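You operate a simulated robot arm through the tools that you are given. There is no shell and no other tool.

The job below is to be done with a simulated two-armed robot. You get a single attempt, and the scene is never put back.

## Task
Brush a strip of glue on the short pipe, then slide the yellow job card's foam sleeve over it.
Fine: open the glue tin and lay its lid on the parts cart; use the yellow brush marked glue and put it back; the sleeve slides along the pipe up to the flange. Set down upright: yellow brush. A coat counts when it lies all over at full strength: go over it till it gets no stronger.

Only the result counts: the job must be done as asked and must still hold three seconds after the hand-in. Knocking over, shifting, dropping, spilling or breaking anything else fails it. Lids that push on must go on centred and level and be pressed home; caps that screw on are set level and turned clockwise until they are tight.

## Robot
Two 7-joint arms with fingered hands on one trunk that stands fixed in place. Base frame: the origin is at the foot of the trunk, x ahead of it, y to its left, z up. Readings come in mm, rad, newtons and seconds.
The left shoulder is at [70, 157, 1214], the right one opposite. With the tool pointing down near the work surface each hand reaches from about 280 to 900 mm from the base axis, measured 20 degrees to its own side. Payload 5 kg a hand.
Tool frame (each hand has its own): the origin (TCP) lies between the finger pads and is the grasp point; the fingertips stand 31 mm ahead of it; z points along the fingers, y is the line along which they close. The gripper opens to 156 mm; its body begins 88 mm behind the TCP. The gripper is a hand of 4 fingers: y runs from the thumb to the fingers, the wrist lies at [0, 0, -249] in the tool frame, and closing takes about 1.5 s.
Orientation is that of the tool frame in the base frame, as [roll, pitch, yaw] about the fixed x, y, z axes, in that order (R = Rz(yaw) Ry(pitch) Rx(roll)). With the fingers straight down and closing along the base's y, the tool's x points along the base's -x, its y along +y and its z along -z.

## Interface
- The arms move only by the tool apply_moves. It takes "left_steps", "right_steps" or both (then of equal length, played together; a hand with none holds still); each is a list of rows, each a list of 7 numbers: the shift along the tool's x, y, z in mm, then the turn, a rotation vector about the tool's x, y, z in rad, then the gripper command, from -1 (shut) to 1 (fully open), values between in proportion. In form: [[x, y, z, wx, wy, wz, gripper], ...]. A call has 1 to 20 rows; each row shifts and turns the commanded pose from where the row before left it, along the tool's axes as they then stand. Each row takes 0.2 s and may step no farther than 50 mm and 0.15 rad from the row before; otherwise, or with a gripper value out of range, the whole call is refused. A pose out of reach is approached as far as the arm can. The call stops where the force on the tool passes 90 N (or 10 N more than at its start, if that is more) or the arm is blocked; 0.2 s more then pass. Each finger travels about 108 mm/s and halts on what it meets, pressing with about 22 N; the grip force reading is that of the motor and also rises with nothing between the fingers. The clock runs only during rows and for 0.2 s after the last one: add rows that do not move to give the fingers time. It gives the time, the measured TCP pose, the force on the tool (base axes), the opening and the grip force at its end, in the units of the frame above (readings bear some noise), with the torque about the TCP (base axes, N m) and any sound that the robot's microphone picked up.
- Cameras (640 x 400 px; columns grow to the right, rows downward): "scene" is now at [115.2, -33.2, 1431.4]; the picture's right is [-0.42, -0.91, -0.00], its down [-0.62, 0.29, -0.73] and it looks along [0.66, -0.31, -0.68] (base axes); focal length 268 px, centre (320, 200). "left" rides on the left gripper at [-72, 2, -111] in its tool frame; the picture's right is [-0.02, -1.00, 0.00], its down [0.84, -0.02, -0.54] and it looks along [0.54, -0.01, 0.84] (tool axes); focal length 234 px, centre (320, 200). "right" rides on the right gripper at [72, 2, -111] in its tool frame; the picture's right is [-0.02, 1.00, 0.00], its down [-0.84, -0.02, -0.54] and it looks along [-0.54, -0.01, 0.84] (tool axes); focal length 234 px, centre (320, 200).
- snapshot(camera): a new picture of that camera. No time passes.
- lift_body(by): slides the trunk up (or, below 0, down) by that many mm; the arms and the scene camera ride with it, the base frame stays. It gives what a move gives, with no picture.
- grasp_type(shape, hand): the hand has 4 fingers and takes this shape, open, in about a second: jaw (thumb against the fingers, like two jaws); tri (thumb and two fingers); tip (a fingertip pinch); poke (one finger out to press); point (the index stretched); flat (the hand flat); cup (the hand cupped); fist (a fist). The gripper value then closes the fingers along that shape, each until it touches; the sizes above hold for jaw. It gives what a move gives, with no picture.
- turn_head(pan, tilt): turns the head with the scene camera to pan (to the left, within 1.501 rad either way) and tilt (down, from -0.506 to 1.204), counted from straight ahead of the robot. It gives what a move gives.
- pixel_to_xyz(camera, pixels): for up to 12 pixels [column, row] of the newest picture of that camera ("zoom" is the newest enlarged one), the place [x, y, z] in the base frame of the surface seen there, good to about 2 mm, but the place of the scene camera against the robot may be out by one fixed shift of up to 12 mm in any direction. No time passes.
- enlarge(camera, box): a new picture of the part [left, top, right, bottom] of that camera's present view, enlarged. No time passes.
- sign_off(): hands the job in; it is judged then, once.

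Unless the task says otherwise, let go and move clear before handing in.

The tools are called as name(argument=value, ...) on one line, values as JSON. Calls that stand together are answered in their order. apply_moves: Moves the arms, as the interface text tells. Its arguments: {"type":"object","properties":{"left_steps":{"type":"array","items":{"type":"array","items":{"type":"number"}}},"right_steps":{"type":"array","items":{"type":"array","items":{"type":"number"}}}},"required":[]} The other tools are called the same way: lift_body (by) moves the trunk up or down; grasp_type (shape, hand) gives the hand a shape; turn_head (pan, tilt) turns the head that bears the scene camera; snapshot (camera) takes a picture; pixel_to_xyz (camera, pixels) gives the place of the surface under pixels of a picture; enlarge (camera, box) takes an enlarged picture of a part of a camera's view; sign_off () hands the job in.

At the start:

```text
clock: 0.0
left_tcp_pos: [616.6, -7.9, 1166.2]
left_tool_rot: [3.141, 0.0, -3.14]
left_wrist_force: [-0.6, -0.6, 0.0]
left_ft_torque: [0.02, -0.02, -0.02]
left_width: 155.9
left_gripper_force: 0.1
left_shape: jaw
right_tcp_pos: [359.2, -501.1, 1205.8]
right_tool_rot: [-3.142, 0.0, -3.141]
right_wrist_force: [-0.2, -0.3, 0.1]
right_ft_torque: [0.0, 0.02, 0.03]
right_width: 156.0
right_gripper_force: 0.1
right_shape: jaw
trunk travel left (down, up): [-600.0, 340.0]
head pan, tilt (commanded): [-0.433, 0.752]
```

scene: 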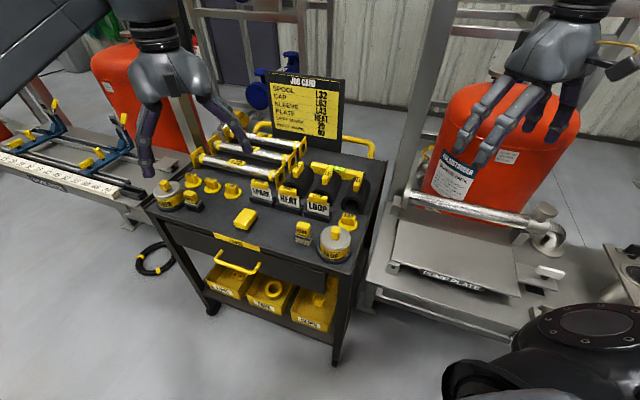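
right: 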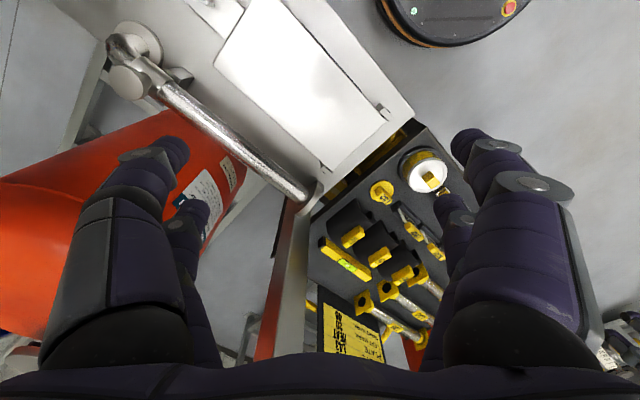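
left: 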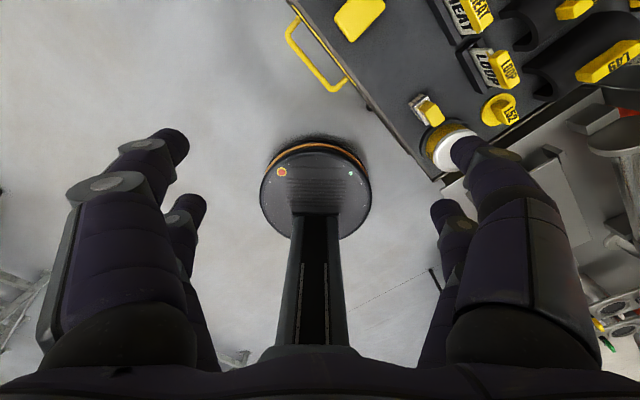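

The scene picture shows the cart with the job card near (305,105), sleeves near (320,185), tins near (168,195) and (333,243), and the pipe at about (470,210). I'll enlarge several regions to read the labels before moving.

enlarge(camera="scene", box=[240, 60, 400, 160])

enlarge(camera="scene", box=[140, 140, 268, 220])

enlarge(camera="scene", box=[240, 150, 400, 270])

enlarge(camera="scene", box=[370, 140, 610, 310])

```text
4.00 times, centred on (320, 110) of scene
```

zoom: 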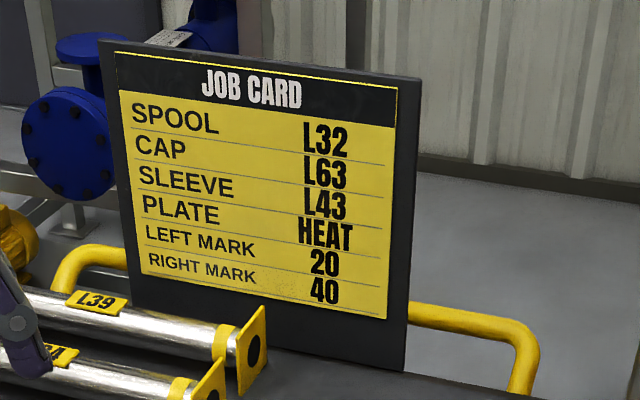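

```text
5.00 times, centred on (204, 180) of scene
```

zoom: 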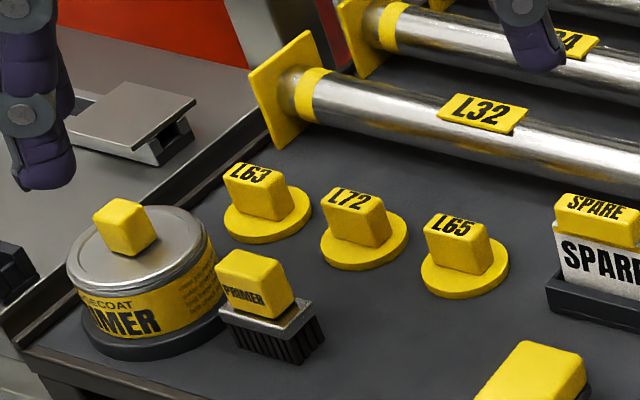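

```text
3.33 times, centred on (320, 210) of scene
```

zoom: 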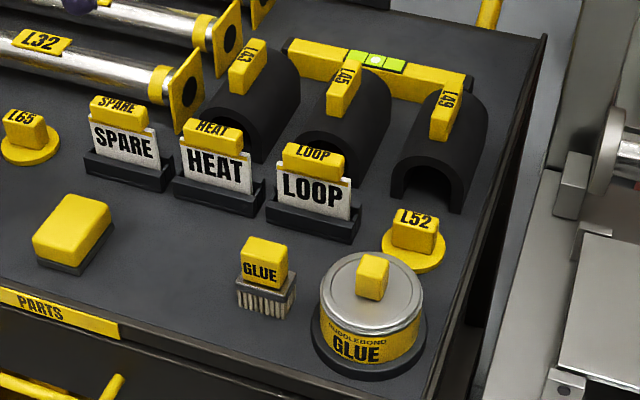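

```text
2.35 times, centred on (490, 225) of scene
```

zoom: 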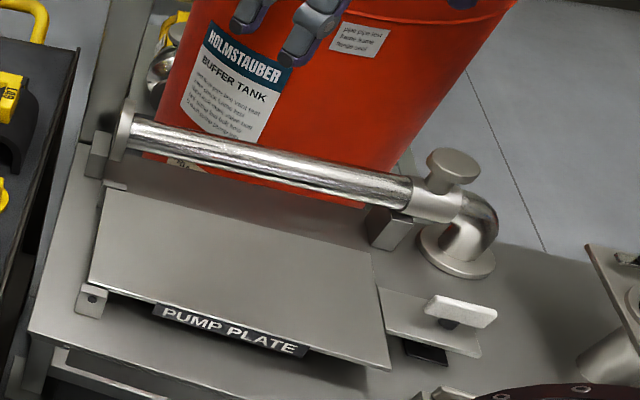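

The card calls for sleeve L43, whose grip block is near zoom (247,65), and the glue brush and glue tin stand at the cart's near right corner. Next I'll look around for every pipe, so I can tell which is the short one.

turn_head(pan=-0.9, tilt=0.75)

snapshot(camera="scene")

```text
clock: 0.9
left_tcp_pos: [617.6, -7.5, 1166.4]
left_tool_rot: [-3.14, 0.001, 3.141]
left_wrist_force: [-0.1, 1.1, 0.2]
left_ft_torque: [0.0, -0.02, 0.0]
left_width: 155.7
left_gripper_force: 0.2
left_shape: jaw
right_tcp_pos: [358.6, -501.1, 1205.4]
right_tool_rot: [-3.14, 0.001, -3.141]
right_wrist_force: [-0.3, 0.1, 0.7]
right_ft_torque: [-0.02, 0.01, -0.02]
right_width: 156.0
right_gripper_force: 0.1
right_shape: jaw
trunk travel left (down, up): [-600.0, 340.0]
head pan, tilt (commanded): [-0.901, 0.75]
```

```text
taken
```

scene: 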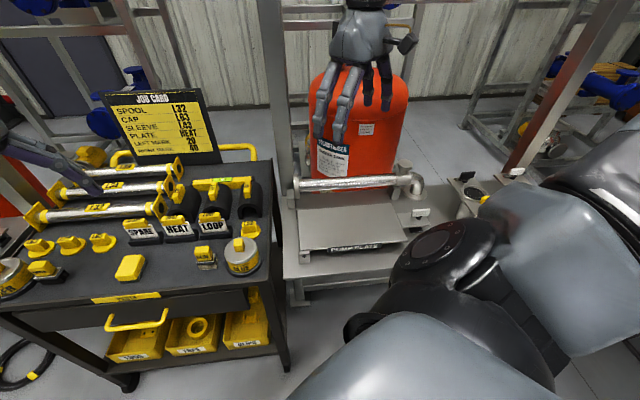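

enlarge(camera="scene", box=[280, 130, 440, 260])

enlarge(camera="scene", box=[420, 120, 580, 240])

turn_head(pan=0.3, tilt=0.75)

snapshot(camera="scene")

```text
3.08 times, centred on (360, 195) of scene
```

zoom: 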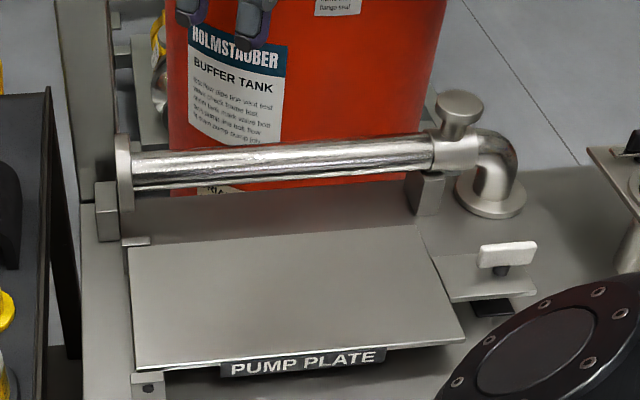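

```text
3.33 times, centred on (500, 180) of scene
```

zoom: 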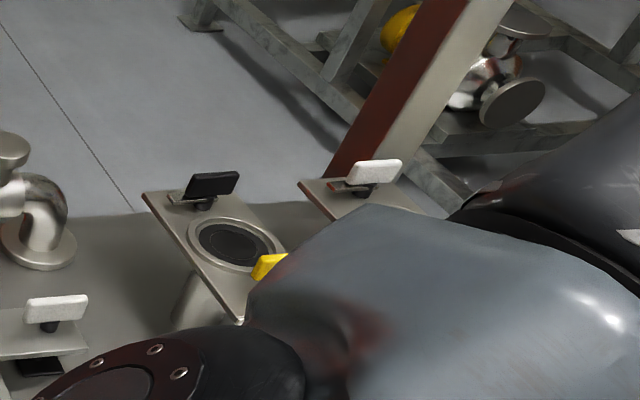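

```text
clock: 2.3
left_tcp_pos: [616.3, -7.6, 1166.1]
left_tool_rot: [-3.141, -0.001, 3.141]
left_wrist_force: [-0.4, -0.5, 0.7]
left_ft_torque: [0.0, 0.0, 0.0]
left_width: 156.0
left_gripper_force: 0.0
left_shape: jaw
right_tcp_pos: [359.6, -501.2, 1206.6]
right_tool_rot: [-3.141, -0.001, -3.141]
right_wrist_force: [-0.7, 0.6, 0.3]
right_ft_torque: [0.01, -0.01, -0.02]
right_width: 156.0
right_gripper_force: 0.0
right_shape: jaw
trunk travel left (down, up): [-600.0, 340.0]
head pan, tilt (commanded): [0.3, 0.75]
```

```text
taken
```

scene: 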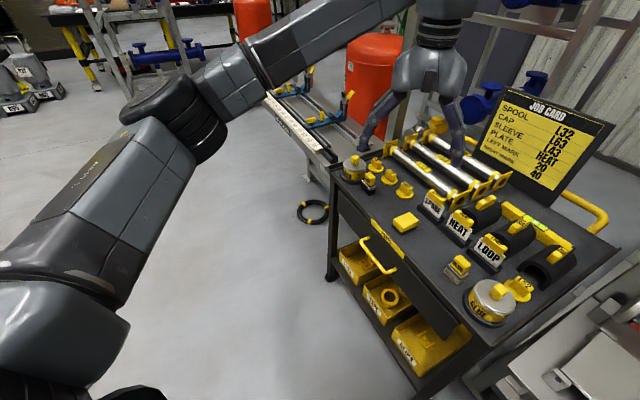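

turn_head(pan=-1.4, tilt=0.8)

snapshot(camera="scene")

turn_head(pan=0.1, tilt=0.5)

snapshot(camera="scene")

enlarge(camera="scene", box=[200, 140, 400, 265])

```text
clock: 4.0
left_tcp_pos: [616.7, -7.2, 1166.1]
left_tool_rot: [-3.141, 0.001, 3.141]
left_wrist_force: [-0.4, -0.6, -0.2]
left_ft_torque: [-0.01, 0.02, 0.01]
left_width: 155.9
left_gripper_force: 0.1
left_shape: jaw
right_tcp_pos: [360.0, -501.6, 1206.0]
right_tool_rot: [-3.141, 0.0, -3.141]
right_wrist_force: [-0.3, 0.5, 0.6]
right_ft_torque: [-0.01, 0.02, 0.01]
right_width: 156.3
right_gripper_force: 0.1
right_shape: jaw
trunk travel left (down, up): [-600.0, 340.0]
head pan, tilt (commanded): [-1.4, 0.799]
```

```text
taken
```

scene: 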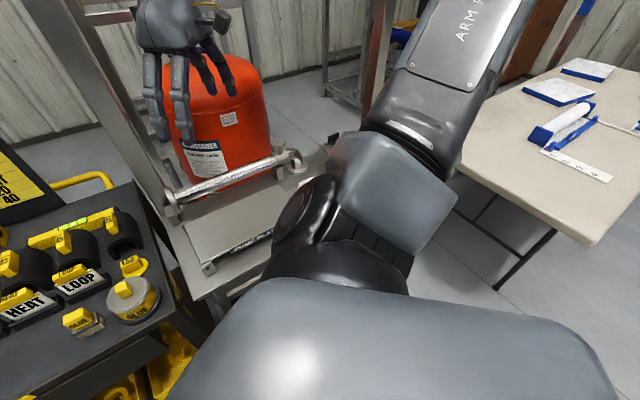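

```text
clock: 5.6
left_tcp_pos: [617.2, -7.8, 1166.0]
left_tool_rot: [3.141, 0.0, -3.141]
left_wrist_force: [0.1, 0.0, 0.5]
left_ft_torque: [0.02, -0.04, 0.03]
left_width: 155.7
left_gripper_force: 0.1
left_shape: jaw
right_tcp_pos: [360.4, -500.7, 1207.1]
right_tool_rot: [3.141, 0.0, 3.141]
right_wrist_force: [-0.2, -0.3, -0.3]
right_ft_torque: [0.04, 0.01, 0.0]
right_width: 156.1
right_gripper_force: 0.2
right_shape: jaw
trunk travel left (down, up): [-600.0, 340.0]
head pan, tilt (commanded): [0.099, 0.499]
```

```text
taken
```

scene: 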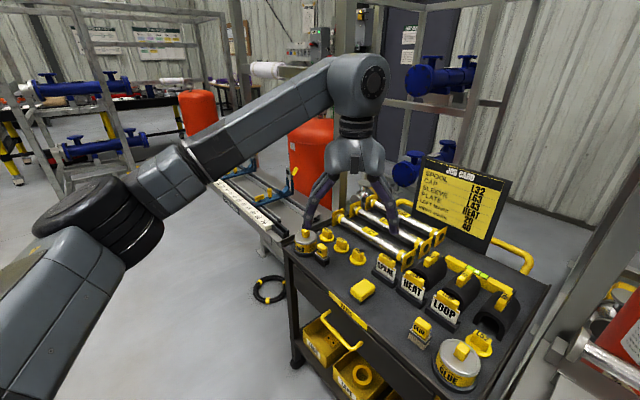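

```text
3.20 times, centred on (300, 202) of scene
```

zoom: 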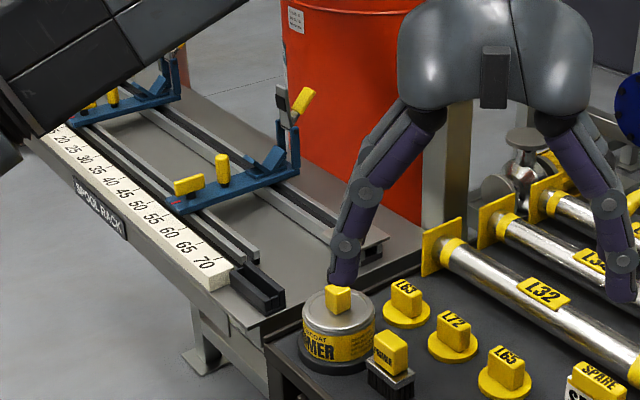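

The short pipe is on the right skid, running from the left flange disc to the elbow. I'll turn the head back to see the pipe and the cart corner, and measure key points.

turn_head(pan=-0.7, tilt=0.85)

snapshot(camera="scene")

enlarge(camera="scene", box=[320, 120, 480, 220])

```text
clock: 6.8
left_tcp_pos: [617.3, -7.1, 1166.0]
left_tool_rot: [3.141, -0.002, -3.141]
left_wrist_force: [0.2, -1.0, 0.2]
left_ft_torque: [0.01, 0.04, 0.0]
left_width: 155.8
left_gripper_force: 0.0
left_shape: jaw
right_tcp_pos: [360.8, -501.7, 1206.8]
right_tool_rot: [3.14, 0.0, 3.142]
right_wrist_force: [-0.3, 0.4, -0.8]
right_ft_torque: [0.0, 0.0, 0.01]
right_width: 155.9
right_gripper_force: 0.0
right_shape: jaw
trunk travel left (down, up): [-600.0, 340.0]
head pan, tilt (commanded): [-0.7, 0.85]
```

```text
taken
```

scene: 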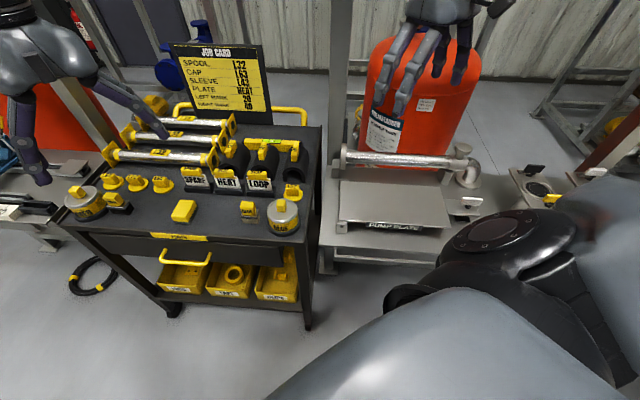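

```text
4.00 times, centred on (400, 170) of scene
```

zoom: 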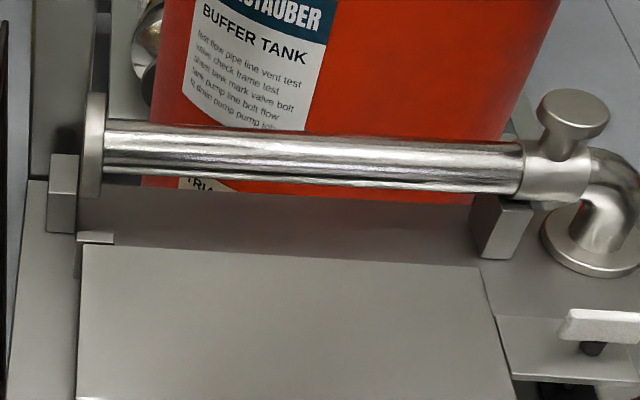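

pixel_to_xyz(camera="zoom", pixels=[[95, 100], [90, 190], [110, 125], [200, 130], [320, 138], [440, 146], [515, 155], [570, 155], [480, 240], [60, 200], [270, 320], [573, 115]])

pixel_to_xyz(camera="scene", pixels=[[230, 143], [282, 204], [282, 222], [248, 206], [248, 218], [262, 153], [268, 205], [292, 158], [225, 152], [183, 205], [310, 170], [300, 240]])

enlarge(camera="scene", box=[200, 130, 328, 240])

```text
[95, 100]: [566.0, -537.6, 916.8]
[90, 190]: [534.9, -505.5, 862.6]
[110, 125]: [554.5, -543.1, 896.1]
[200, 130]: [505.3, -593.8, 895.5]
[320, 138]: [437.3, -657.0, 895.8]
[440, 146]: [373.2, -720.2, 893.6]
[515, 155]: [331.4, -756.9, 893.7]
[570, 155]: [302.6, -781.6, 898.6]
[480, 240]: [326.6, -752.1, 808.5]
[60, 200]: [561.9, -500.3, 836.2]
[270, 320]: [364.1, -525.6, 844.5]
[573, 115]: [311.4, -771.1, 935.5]
```

```text
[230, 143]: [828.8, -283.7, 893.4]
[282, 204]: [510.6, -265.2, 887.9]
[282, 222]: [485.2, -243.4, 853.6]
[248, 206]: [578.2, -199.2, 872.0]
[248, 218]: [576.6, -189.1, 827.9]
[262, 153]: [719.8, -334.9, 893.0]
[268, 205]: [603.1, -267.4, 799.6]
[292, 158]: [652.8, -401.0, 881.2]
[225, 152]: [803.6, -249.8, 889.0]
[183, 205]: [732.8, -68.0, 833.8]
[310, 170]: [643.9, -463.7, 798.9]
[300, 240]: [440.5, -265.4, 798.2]
```

```text
3.64 times, centred on (264, 185) of scene
```

zoom: 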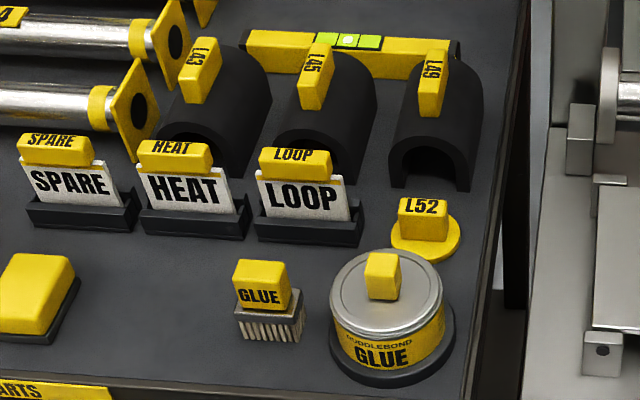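

The pipe top lies near z≈896, running from about (557,-540) to (331,-757), and the cart top is near z≈799. I'll read the same features with the wrist cameras to find the scene camera's shift.

snapshot(camera="right")

enlarge(camera="right", box=[90, 20, 330, 220])

pixel_to_xyz(camera="right", pixels=[[165, 88], [200, 118], [240, 150], [270, 175], [300, 198], [310, 205], [432, 180], [443, 192], [420, 180], [410, 135], [380, 190], [420, 260]])

snapshot(camera="left")

enlarge(camera="left", box=[380, 60, 540, 180])

```text
taken
```

right: 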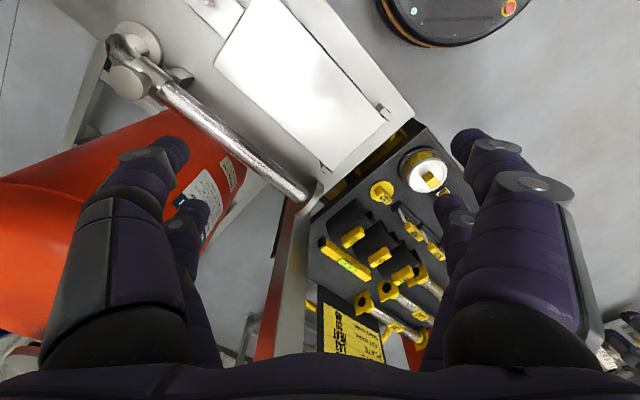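

```text
2.00 times, centred on (210, 120) of right
```

zoom: 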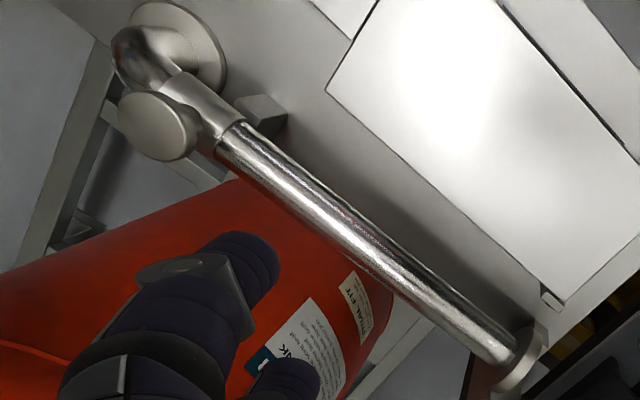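

```text
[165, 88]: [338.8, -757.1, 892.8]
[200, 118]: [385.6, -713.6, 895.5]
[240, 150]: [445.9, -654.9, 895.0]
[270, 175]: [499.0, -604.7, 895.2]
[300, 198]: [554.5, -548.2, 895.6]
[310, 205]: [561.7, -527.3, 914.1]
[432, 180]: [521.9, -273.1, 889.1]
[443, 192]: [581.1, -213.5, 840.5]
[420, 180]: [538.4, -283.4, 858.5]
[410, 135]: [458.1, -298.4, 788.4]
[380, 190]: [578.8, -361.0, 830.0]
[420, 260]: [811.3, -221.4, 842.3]
```

```text
taken
```

left: 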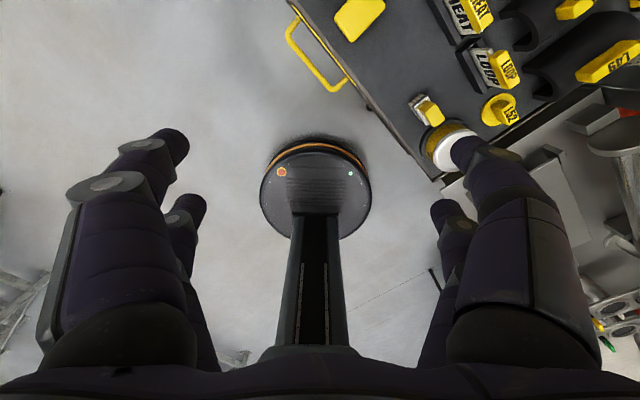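

```text
3.33 times, centred on (460, 120) of left
```

zoom: 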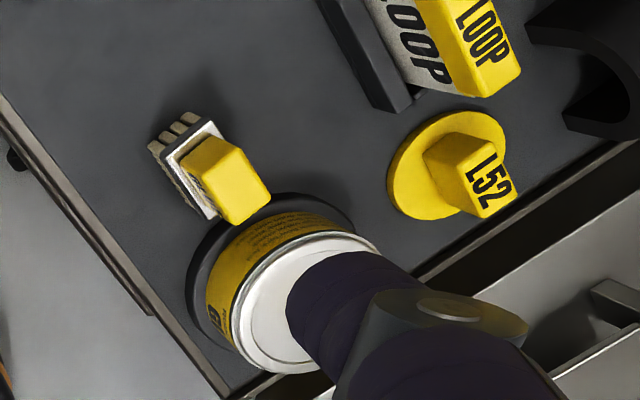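

The right camera gives a pipe top line at z≈895, and the scene readings agree within about 10 mm. I'll move the right hand over toward the cart for a close look at the tin, brush and sleeves.

apply_moves(right_steps=[[0, 45, 0, 0, 0, 0, 1], [0, 45, 0, 0, 0, 0, 1], [0, 45, 0, 0, 0, 0, 1], [0, 45, 0, 0, 0, 0, 1], [0, 45, 0, 0, 0, 0, 1], [0, 0, 0, 0, 0, 0, 1]])

snapshot(camera="right")

enlarge(camera="right", box=[220, 120, 460, 270])

```text
clock: 8.2
left_tcp_pos: [616.9, -8.3, 1165.6]
left_tool_rot: [3.14, 0.0, -3.141]
left_wrist_force: [-0.4, -0.5, 1.1]
left_ft_torque: [0.03, -0.01, -0.02]
left_width: 155.8
left_gripper_force: 0.1
left_shape: jaw
right_tcp_pos: [358.6, -274.9, 1203.9]
right_tool_rot: [3.14, 0.001, 3.141]
right_wrist_force: [-0.1, -0.4, 0.4]
right_ft_torque: [0.02, 0.02, 0.01]
right_width: 155.7
right_gripper_force: 0.0
right_shape: jaw
trunk travel left (down, up): [-600.0, 340.0]
head pan, tilt (commanded): [-0.7, 0.85]
```

```text
taken
```

right: 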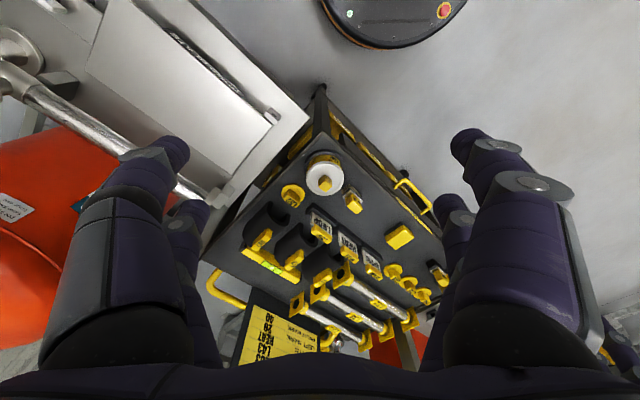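

```text
2.67 times, centred on (340, 195) of right
```

zoom: 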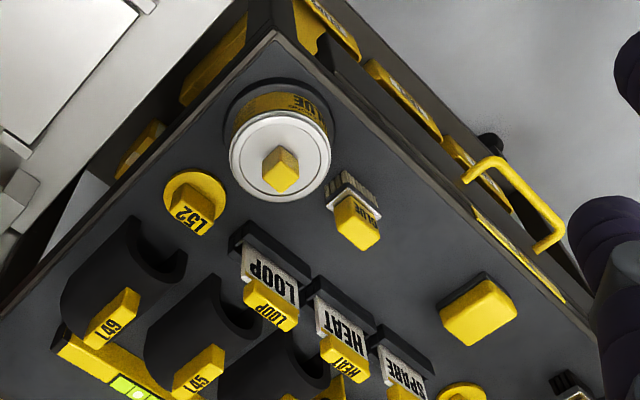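

The tin lid is at zoom (280,155) with its knob near (280,170), and the glue brush is at zoom (355,215). I'll measure the knob, brush faces, cart edges and open surface.

pixel_to_xyz(camera="zoom", pixels=[[280, 152], [264, 166], [298, 157], [282, 184], [280, 190], [240, 160], [325, 160], [280, 120], [280, 198], [265, 95], [350, 100], [400, 220]])

pixel_to_xyz(camera="zoom", pixels=[[336, 208], [375, 210], [378, 240], [352, 200], [345, 230], [330, 170], [378, 195], [335, 200], [327, 200], [380, 210], [360, 245], [440, 150]])

enlarge(camera="right", box=[300, 140, 380, 220])

```text
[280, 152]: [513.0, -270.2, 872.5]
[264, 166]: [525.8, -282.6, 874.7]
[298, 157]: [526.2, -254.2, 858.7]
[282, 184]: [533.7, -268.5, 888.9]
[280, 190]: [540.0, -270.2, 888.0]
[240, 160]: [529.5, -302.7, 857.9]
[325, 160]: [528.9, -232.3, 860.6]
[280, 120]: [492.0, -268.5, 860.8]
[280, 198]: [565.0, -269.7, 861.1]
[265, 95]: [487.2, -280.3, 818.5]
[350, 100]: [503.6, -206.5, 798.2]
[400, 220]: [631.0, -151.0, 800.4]
```

```text
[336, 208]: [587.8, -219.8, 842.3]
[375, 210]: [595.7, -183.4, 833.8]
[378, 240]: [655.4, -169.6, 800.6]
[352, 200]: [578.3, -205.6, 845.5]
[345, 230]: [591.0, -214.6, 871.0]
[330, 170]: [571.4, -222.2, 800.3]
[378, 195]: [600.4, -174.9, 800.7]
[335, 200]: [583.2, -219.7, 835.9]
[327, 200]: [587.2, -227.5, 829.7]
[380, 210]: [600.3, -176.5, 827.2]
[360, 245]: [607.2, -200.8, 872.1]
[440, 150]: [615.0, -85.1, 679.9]
```

```text
5.00 times, centred on (340, 180) of right
```

zoom: 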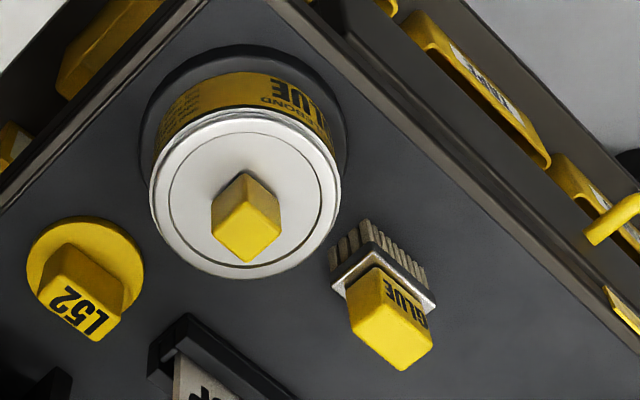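

pixel_to_xyz(camera="zoom", pixels=[[218, 234], [246, 256], [274, 230], [247, 212], [246, 235], [160, 200], [335, 190], [245, 115], [245, 275], [207, 200], [243, 176], [280, 208]])

pixel_to_xyz(camera="zoom", pixels=[[353, 333], [402, 365], [430, 341], [385, 310], [392, 337], [333, 285], [366, 245], [433, 298], [350, 268], [334, 262], [365, 222], [426, 262]])

pixel_to_xyz(camera="zoom", pixels=[[300, 20], [400, 100], [500, 190], [600, 280], [150, 30], [60, 130], [480, 300], [460, 200], [560, 320], [150, 110], [340, 100], [300, 300]])

```text
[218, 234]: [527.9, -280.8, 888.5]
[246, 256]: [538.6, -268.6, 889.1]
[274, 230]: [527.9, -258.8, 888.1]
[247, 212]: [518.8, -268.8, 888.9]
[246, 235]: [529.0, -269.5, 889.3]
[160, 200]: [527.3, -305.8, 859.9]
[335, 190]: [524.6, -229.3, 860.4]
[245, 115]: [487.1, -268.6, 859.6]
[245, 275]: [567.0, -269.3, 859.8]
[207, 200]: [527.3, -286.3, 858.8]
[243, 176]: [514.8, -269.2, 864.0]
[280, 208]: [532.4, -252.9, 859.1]
```

```text
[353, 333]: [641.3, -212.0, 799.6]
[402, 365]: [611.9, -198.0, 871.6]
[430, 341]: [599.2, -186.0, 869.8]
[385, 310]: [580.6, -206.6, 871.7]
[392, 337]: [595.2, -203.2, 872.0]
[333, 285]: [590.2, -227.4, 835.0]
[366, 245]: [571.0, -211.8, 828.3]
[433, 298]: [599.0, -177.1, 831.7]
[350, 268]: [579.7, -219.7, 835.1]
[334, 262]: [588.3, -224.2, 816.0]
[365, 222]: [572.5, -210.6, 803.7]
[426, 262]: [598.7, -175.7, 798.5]
```

```text
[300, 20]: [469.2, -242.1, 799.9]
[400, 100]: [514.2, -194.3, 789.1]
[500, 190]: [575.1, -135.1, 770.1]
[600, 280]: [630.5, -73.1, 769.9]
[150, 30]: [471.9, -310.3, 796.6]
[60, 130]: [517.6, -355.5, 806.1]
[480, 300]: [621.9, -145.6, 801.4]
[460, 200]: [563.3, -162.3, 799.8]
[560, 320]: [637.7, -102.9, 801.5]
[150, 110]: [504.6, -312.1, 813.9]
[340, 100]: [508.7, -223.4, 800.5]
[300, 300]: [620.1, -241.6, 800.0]
```

The lid knob top is centred near (528.5,-269.5,889) and is turned about 45°; the brush handle top is near (596,-202,872). Before gripping anything small, I'll close the hand in free air to see how the jaw meets.

apply_moves(right_steps=[[0, 0, 0, 0, 0, 0.1309, 0], [0, 0, 0, 0, 0, 0.1309, -0.5], [0, 0, 0, 0, 0, 0.1309, -0.85], [0, 0, 0, 0, 0, 0.1309, -0.85], [0, 0, 0, 0, 0, 0.1309, -0.85], [0, 0, 0, 0, 0, 0.1309, -0.85], [0, 0, 0, 0, 0, 0, -0.85], [0, 0, 0, 0, 0, 0, -0.85]])

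snapshot(camera="right")

snapshot(camera="scene")

```text
clock: 10.0
left_tcp_pos: [617.0, -7.3, 1165.7]
left_tool_rot: [3.141, 0.0, 3.141]
left_wrist_force: [0.5, 0.0, -0.2]
left_ft_torque: [0.01, 0.03, 0.03]
left_width: 155.8
left_gripper_force: 0.0
left_shape: jaw
right_tcp_pos: [358.8, -276.3, 1206.7]
right_tool_rot: [3.141, -0.001, 2.356]
right_wrist_force: [-0.7, -0.5, 0.4]
right_ft_torque: [0.01, -0.01, 0.01]
right_width: 12.2
right_gripper_force: 0.0
right_shape: jaw
trunk travel left (down, up): [-600.0, 340.0]
head pan, tilt (commanded): [-0.7, 0.85]
```

```text
taken
```

right: 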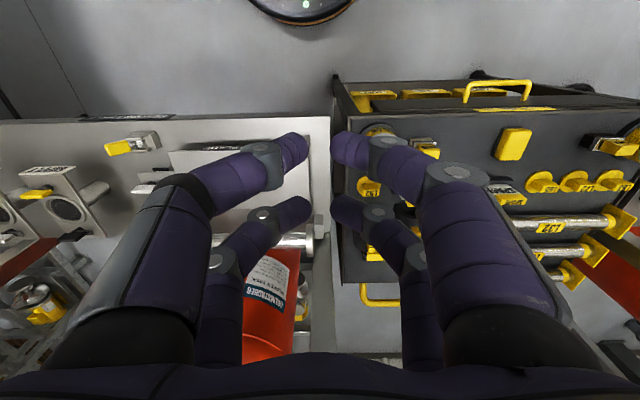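

```text
taken
```

scene: 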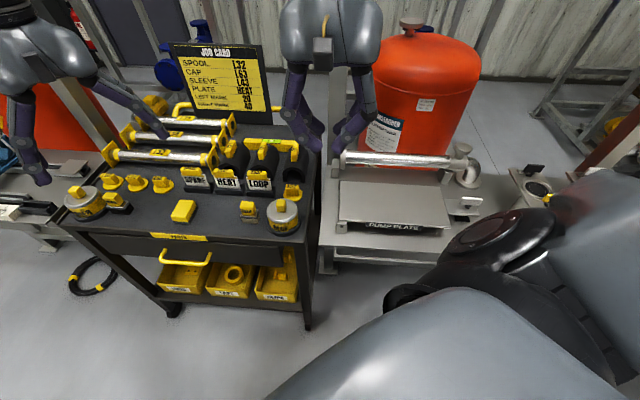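

The closed jaw shows two finger pairs, near rows 145 and 205, with a gap between them. I'll measure the fingertip spacing to see whether the jaw can hold small knobs.

pixel_to_xyz(camera="right", pixels=[[300, 145], [340, 147], [302, 207], [340, 210], [290, 140], [290, 155], [295, 200], [295, 215], [260, 160], [265, 215], [375, 155], [370, 215]])

enlarge(camera="scene", box=[260, 0, 420, 180])

```text
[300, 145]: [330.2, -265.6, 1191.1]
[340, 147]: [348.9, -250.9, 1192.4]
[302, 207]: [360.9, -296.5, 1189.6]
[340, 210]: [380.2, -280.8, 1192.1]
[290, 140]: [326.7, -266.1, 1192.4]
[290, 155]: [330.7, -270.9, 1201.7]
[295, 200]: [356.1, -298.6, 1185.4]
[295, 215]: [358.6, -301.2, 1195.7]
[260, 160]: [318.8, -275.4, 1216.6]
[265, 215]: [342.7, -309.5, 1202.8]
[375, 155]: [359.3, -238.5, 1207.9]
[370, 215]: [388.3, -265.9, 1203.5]
```

```text
2.22 times, centred on (340, 90) of scene
```

zoom: 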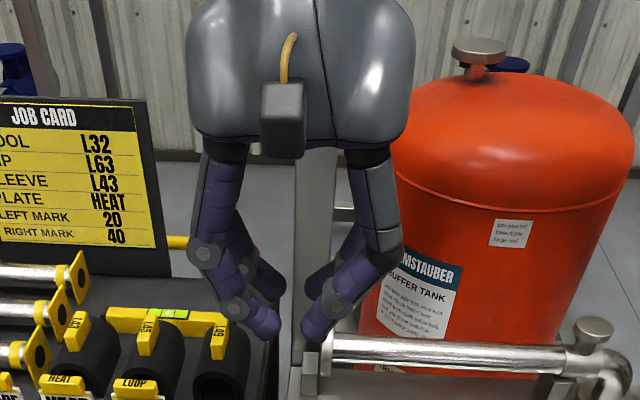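

The pairs sit about 43 mm apart, so a small knob would slip between them in jaw. I'll try the "tip" shape and look at it.

grasp_type(hand="right", shape="tip")

snapshot(camera="right")

apply_moves(right_steps=[[0, 0, 0, 0, 0, 0, -0.85], [0, 0, 0, 0, 0, 0, -0.85], [0, 0, 0, 0, 0, 0, -0.85], [0, 0, 0, 0, 0, 0, -0.85], [0, 0, 0, 0, 0, 0, -0.85], [0, 0, 0, 0, 0, 0, -0.85], [0, 0, 0, 0, 0, 0, -0.85], [0, 0, 0, 0, 0, 0, -0.85]])

snapshot(camera="right")

enlarge(camera="scene", box=[260, 0, 420, 180])

```text
clock: 10.9
left_tcp_pos: [617.7, -7.1, 1166.1]
left_tool_rot: [-3.141, -0.001, 3.141]
left_wrist_force: [0.2, 1.1, -0.2]
left_ft_torque: [0.01, 0.0, -0.02]
left_width: 155.9
left_gripper_force: 0.1
left_shape: jaw
right_tcp_pos: [359.2, -276.7, 1205.1]
right_tool_rot: [3.141, -0.001, 2.357]
right_wrist_force: [-0.1, -0.6, 0.9]
right_ft_torque: [0.01, 0.01, 0.01]
right_width: 155.9
right_gripper_force: 0.1
right_shape: tip
trunk travel left (down, up): [-600.0, 340.0]
head pan, tilt (commanded): [-0.7, 0.85]
```

```text
taken
```

right: 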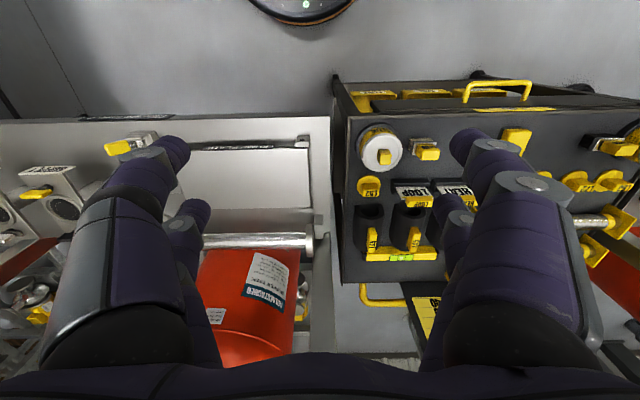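

```text
clock: 12.7
left_tcp_pos: [616.8, -8.2, 1166.7]
left_tool_rot: [-3.141, -0.001, -3.141]
left_wrist_force: [1.0, -0.2, 1.1]
left_ft_torque: [0.0, 0.0, 0.0]
left_width: 156.0
left_gripper_force: 0.0
left_shape: jaw
right_tcp_pos: [359.6, -276.5, 1206.0]
right_tool_rot: [-3.141, 0.0, 2.357]
right_wrist_force: [-0.5, 0.0, 0.6]
right_ft_torque: [-0.03, -0.02, 0.01]
right_width: 12.2
right_gripper_force: 0.1
right_shape: tip
trunk travel left (down, up): [-600.0, 340.0]
head pan, tilt (commanded): [-0.7, 0.85]
```

```text
taken
```

right: 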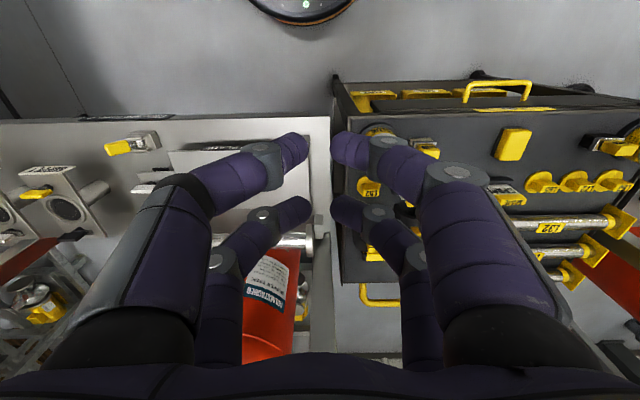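

```text
2.22 times, centred on (340, 90) of scene
```

zoom: 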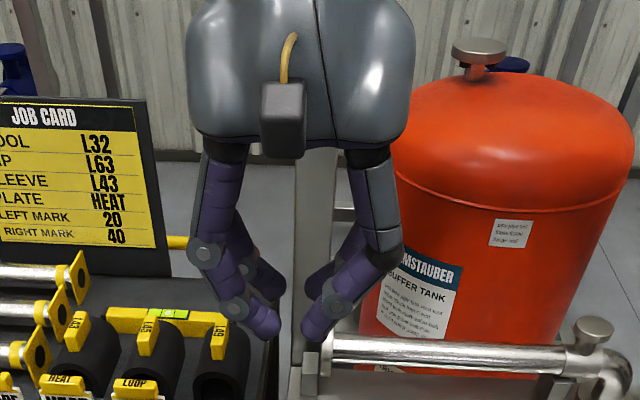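

Tip looks the same as jaw here. I'll try "tri" for comparison.

grasp_type(hand="right", shape="tri")

apply_moves(right_steps=[[0, 0, 0, 0, 0, 0, -0.8], [0, 0, 0, 0, 0, 0, -0.8], [0, 0, 0, 0, 0, 0, -0.8], [0, 0, 0, 0, 0, 0, -0.8], [0, 0, 0, 0, 0, 0, -0.8], [0, 0, 0, 0, 0, 0, -0.8], [0, 0, 0, 0, 0, 0, -0.8], [0, 0, 0, 0, 0, 0, -0.8]])

snapshot(camera="right")

enlarge(camera="scene", box=[260, 0, 420, 180])

```text
clock: 13.6
left_tcp_pos: [617.2, -8.0, 1166.0]
left_tool_rot: [-3.141, 0.001, -3.14]
left_wrist_force: [-0.6, 0.4, 0.3]
left_ft_torque: [0.0, 0.03, -0.01]
left_width: 155.8
left_gripper_force: 0.0
left_shape: jaw
right_tcp_pos: [360.2, -275.9, 1205.9]
right_tool_rot: [3.14, 0.001, 2.356]
right_wrist_force: [0.0, 0.2, -1.2]
right_ft_torque: [0.0, 0.01, -0.06]
right_width: 155.9
right_gripper_force: 0.0
right_shape: tri
trunk travel left (down, up): [-600.0, 340.0]
head pan, tilt (commanded): [-0.7, 0.85]
```

```text
clock: 15.4
left_tcp_pos: [617.6, -6.7, 1166.3]
left_tool_rot: [-3.141, -0.002, 3.141]
left_wrist_force: [-0.8, 0.5, 0.2]
left_ft_torque: [-0.05, -0.04, 0.03]
left_width: 156.2
left_gripper_force: 0.0
left_shape: jaw
right_tcp_pos: [359.0, -276.3, 1205.2]
right_tool_rot: [3.141, -0.001, 2.356]
right_wrist_force: [0.2, 0.5, -0.4]
right_ft_torque: [-0.02, -0.01, 0.03]
right_width: 16.1
right_gripper_force: 0.1
right_shape: tri
trunk travel left (down, up): [-600.0, 340.0]
head pan, tilt (commanded): [-0.7, 0.85]
```

```text
taken
```

right: 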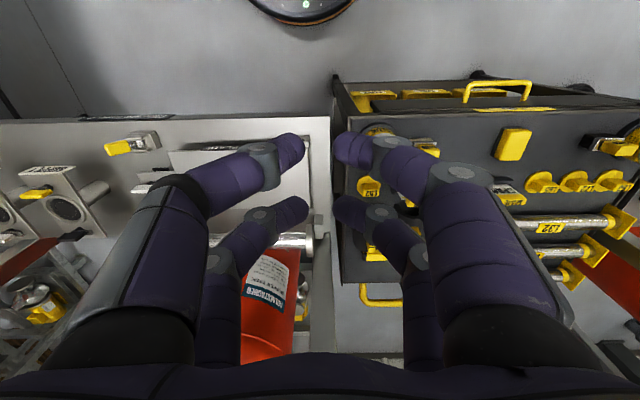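

```text
2.22 times, centred on (340, 90) of scene
```

zoom: 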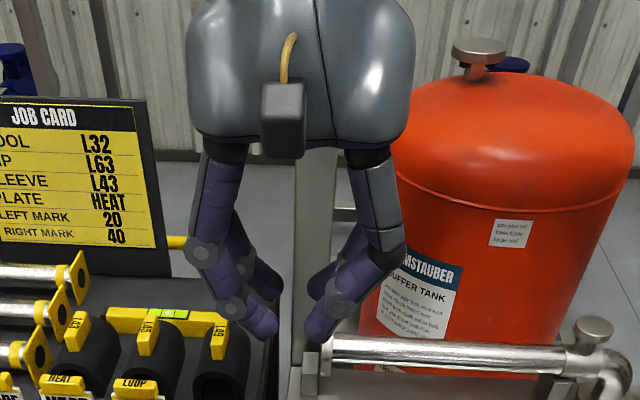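

All gripping shapes look alike, so I'll grip the small knob with one finger pair, offset 21.5 mm, closing along the cart front. First I'll hover above the tin at a partial opening and check the alignment.

grasp_type(hand="right", shape="jaw")

apply_moves(right_steps=[[-11.7, 15.5, 30.6, 0, 0, 0, -0.2], [-11.7, 15.5, 30.6, 0, 0, 0, -0.2], [-11.7, 15.5, 30.6, 0, 0, 0, -0.2], [-11.7, 15.5, 30.6, 0, 0, 0, -0.2], [-11.7, 15.5, 30.6, 0, 0, 0, -0.2], [-11.7, 15.5, 30.6, 0, 0, 0, -0.2], [-11.7, 15.5, 30.6, 0, 0, 0, -0.2], [-11.4, 15.9, 30.6, 0, 0, 0, -0.2], [0, 0, 0, 0, 0, 0, -0.2]])

snapshot(camera="right")

snapshot(camera="scene")

```text
clock: 16.3
left_tcp_pos: [618.2, -6.0, 1166.4]
left_tool_rot: [3.141, -0.001, 3.141]
left_wrist_force: [-0.8, -0.6, -0.2]
left_ft_torque: [0.02, -0.02, -0.01]
left_width: 155.8
left_gripper_force: 0.2
left_shape: jaw
right_tcp_pos: [359.3, -276.0, 1205.5]
right_tool_rot: [3.14, 0.0, 2.356]
right_wrist_force: [1.0, -0.2, 0.6]
right_ft_torque: [-0.01, 0.01, 0.01]
right_width: 155.7
right_gripper_force: 0.0
right_shape: jaw
trunk travel left (down, up): [-600.0, 340.0]
head pan, tilt (commanded): [-0.7, 0.85]
```

```text
clock: 18.3
left_tcp_pos: [615.9, -6.7, 1167.3]
left_tool_rot: [3.141, 0.002, 3.141]
left_wrist_force: [0.2, -0.5, 1.0]
left_ft_torque: [-0.05, -0.02, 0.03]
left_width: 156.0
left_gripper_force: 0.1
left_shape: jaw
right_tcp_pos: [513.2, -252.7, 963.5]
right_tool_rot: [3.14, 0.0, 2.356]
right_wrist_force: [-0.2, 1.1, 0.3]
right_ft_torque: [0.0, -0.05, -0.05]
right_width: 63.2
right_gripper_force: 0.1
right_shape: jaw
trunk travel left (down, up): [-600.0, 340.0]
head pan, tilt (commanded): [-0.7, 0.85]
```

```text
taken
```

right: 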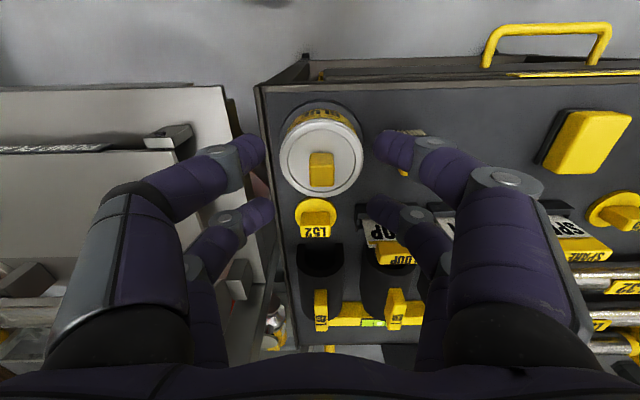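

```text
taken
```

scene: 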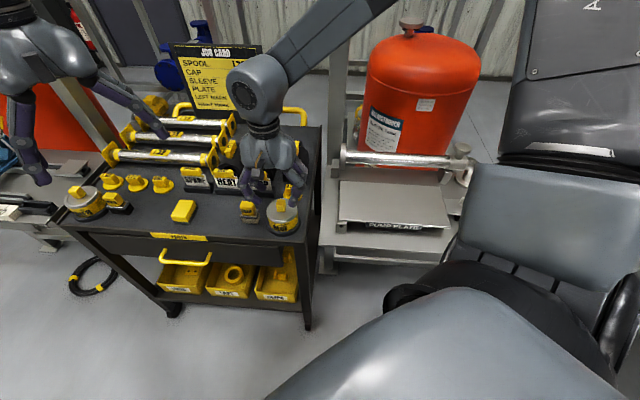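

The knob top shows at (322,168) between the fingertips. I'll read its position again, with the fingertips, from this closer view.

pixel_to_xyz(camera="right", pixels=[[322, 165], [313, 178], [332, 178], [322, 182], [283, 155], [362, 155], [321, 120], [321, 196], [245, 150], [258, 210], [395, 150], [385, 212]])

enlarge(camera="right", box=[230, 90, 430, 230])

```text
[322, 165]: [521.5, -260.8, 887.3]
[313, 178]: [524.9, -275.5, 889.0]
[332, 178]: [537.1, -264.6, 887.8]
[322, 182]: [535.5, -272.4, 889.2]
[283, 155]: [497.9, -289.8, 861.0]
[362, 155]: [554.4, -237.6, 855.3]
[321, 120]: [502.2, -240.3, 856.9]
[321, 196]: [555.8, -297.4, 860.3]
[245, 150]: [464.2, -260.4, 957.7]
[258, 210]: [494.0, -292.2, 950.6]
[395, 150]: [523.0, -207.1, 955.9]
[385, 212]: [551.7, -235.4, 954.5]
```

```text
2.86 times, centred on (330, 160) of right
```

zoom: 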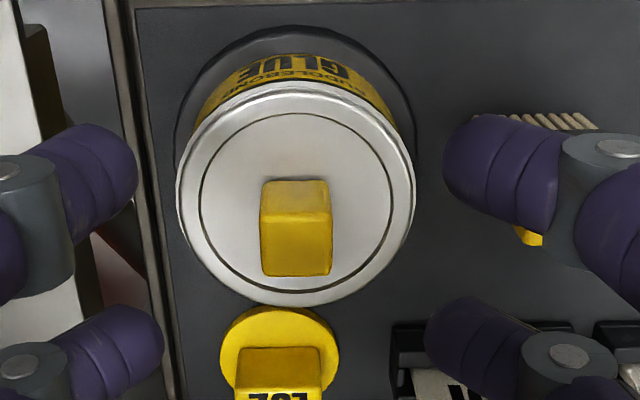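

pixel_to_xyz(camera="zoom", pixels=[[265, 222], [327, 220], [265, 270], [326, 270], [296, 247], [296, 200], [296, 186], [290, 120], [210, 190], [392, 190], [297, 290], [297, 300]])

pixel_to_xyz(camera="right", pixels=[[470, 110], [480, 200], [440, 130], [590, 140], [560, 200], [540, 205], [500, 100], [450, 90], [420, 120], [620, 200], [250, 90], [400, 88]])

```text
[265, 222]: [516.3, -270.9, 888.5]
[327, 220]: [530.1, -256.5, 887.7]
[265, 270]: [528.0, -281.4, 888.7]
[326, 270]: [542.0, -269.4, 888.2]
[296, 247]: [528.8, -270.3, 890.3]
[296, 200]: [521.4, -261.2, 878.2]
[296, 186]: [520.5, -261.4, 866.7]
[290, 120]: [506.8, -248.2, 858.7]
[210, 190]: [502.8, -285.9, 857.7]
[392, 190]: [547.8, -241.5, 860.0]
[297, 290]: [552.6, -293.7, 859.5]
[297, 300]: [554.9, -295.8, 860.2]
```

```text
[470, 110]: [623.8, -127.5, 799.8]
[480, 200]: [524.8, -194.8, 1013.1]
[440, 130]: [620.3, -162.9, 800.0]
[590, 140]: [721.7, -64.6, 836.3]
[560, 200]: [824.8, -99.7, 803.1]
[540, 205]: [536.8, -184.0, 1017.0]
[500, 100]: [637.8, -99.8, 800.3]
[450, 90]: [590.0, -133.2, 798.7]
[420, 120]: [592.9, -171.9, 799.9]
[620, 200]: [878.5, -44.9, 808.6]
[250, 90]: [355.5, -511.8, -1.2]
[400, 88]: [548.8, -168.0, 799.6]
```

The knob centre reads (529,-269.6) with its top at z≈889, and the hand is aligned within about 1–2 mm. I'll descend to TCP z≈896 and close on the knob.

apply_moves(right_steps=[[-0.5, -0.8, 22, 0, 0, 0, -0.2], [0, 0, 22, 0, 0, 0, -0.2], [0, 0, 23, 0, 0, 0, -0.2], [0, 0, 0, 0, 0, 0, -0.5], [0, 0, 0, 0, 0, 0, -0.8], [0, 0, 0, 0, 0, 0, -1], [0, 0, 0, 0, 0, 0, -1], [0, 0, 0, 0, 0, 0, -1], [0, 0, 0, 0, 0, 0, -1]])

snapshot(camera="right")

```text
clock: 20.3
left_tcp_pos: [617.5, -6.8, 1167.3]
left_tool_rot: [-3.141, -0.001, -3.141]
left_wrist_force: [0.2, 0.9, -0.6]
left_ft_torque: [0.0, -0.01, 0.0]
left_width: 156.1
left_gripper_force: 0.1
left_shape: jaw
right_tcp_pos: [514.1, -255.7, 894.3]
right_tool_rot: [-3.14, -0.001, 2.356]
right_wrist_force: [-0.3, 0.0, -0.1]
right_ft_torque: [0.02, 0.02, -0.01]
right_width: 0.1
right_gripper_force: 22.6
right_shape: jaw
trunk travel left (down, up): [-600.0, 340.0]
head pan, tilt (commanded): [-0.7, 0.85]
heard: snap
```

```text
taken
```

right: 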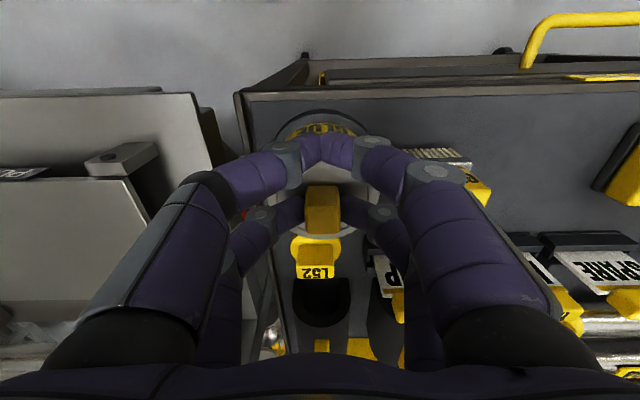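

The near pair has met (width 0.1) and the far pair appears to be on the knob at (322,205), and a "snap" was heard. I'll look closely before lifting.

enlarge(camera="right", box=[240, 100, 420, 260])

enlarge(camera="scene", box=[220, 130, 340, 250])

```text
2.50 times, centred on (330, 180) of right
```

zoom: 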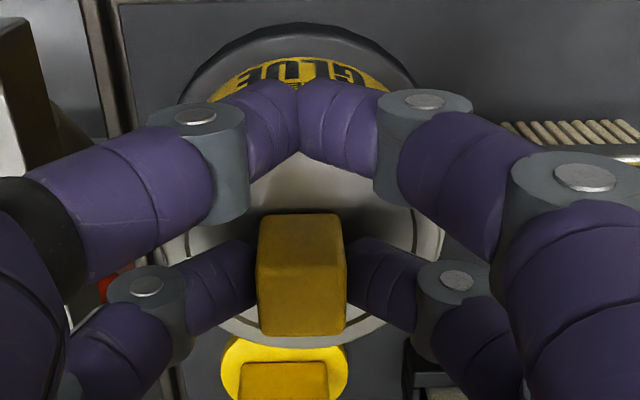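

```text
3.33 times, centred on (280, 190) of scene
```

zoom: 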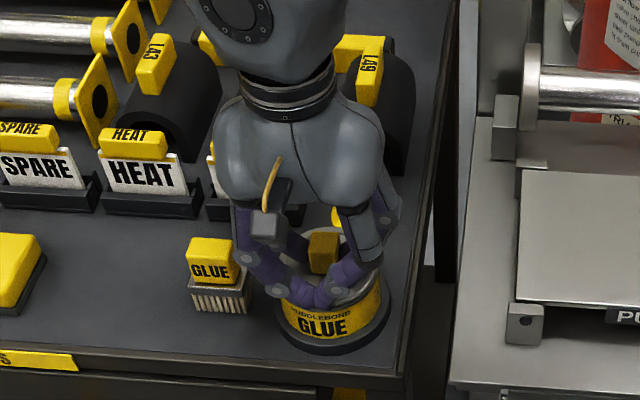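

The far pair holds the knob squarely on both sides. I'll lift slowly, with the force reading in view.

apply_moves(right_steps=[[0, 0, -2, 0, 0, 0, -1], [0, 0, -3, 0, 0, 0, -1], [0, 0, -3, 0, 0, 0, -1], [0, 0, -4, 0, 0, 0, -1]])

enlarge(camera="right", box=[240, 100, 420, 260])

enlarge(camera="scene", box=[220, 130, 340, 250])

```text
clock: 21.3
left_tcp_pos: [616.5, -7.1, 1166.7]
left_tool_rot: [-3.141, 0.0, 3.141]
left_wrist_force: [0.2, 0.1, 0.2]
left_ft_torque: [0.02, -0.01, -0.02]
left_width: 155.9
left_gripper_force: 0.1
left_shape: jaw
right_tcp_pos: [513.4, -254.6, 906.0]
right_tool_rot: [3.141, 0.0, 2.356]
right_wrist_force: [0.1, -0.6, -0.5]
right_ft_torque: [0.04, 0.01, 0.03]
right_width: 0.0
right_gripper_force: 22.2
right_shape: jaw
trunk travel left (down, up): [-600.0, 340.0]
head pan, tilt (commanded): [-0.7, 0.85]
```

```text
2.50 times, centred on (330, 180) of right
```

zoom: 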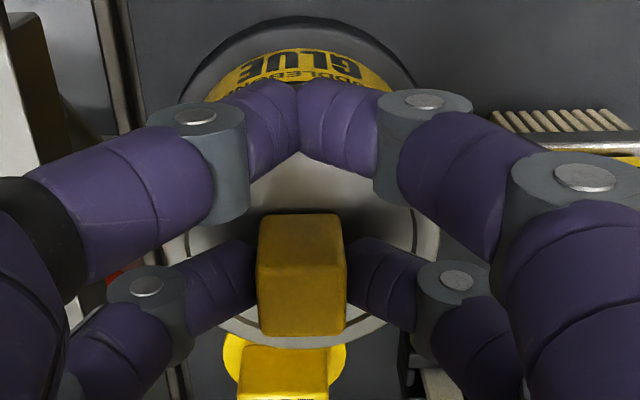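

```text
3.33 times, centred on (280, 190) of scene
```

zoom: 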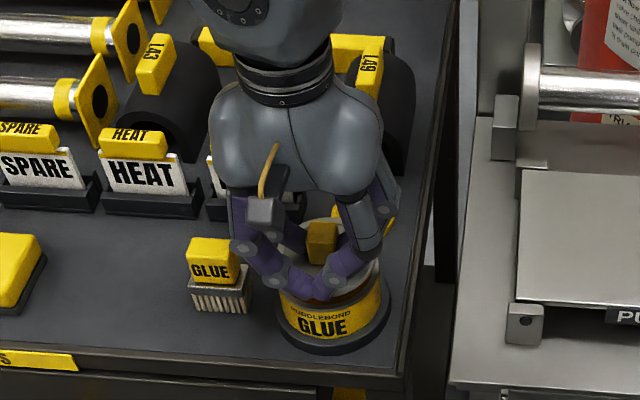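

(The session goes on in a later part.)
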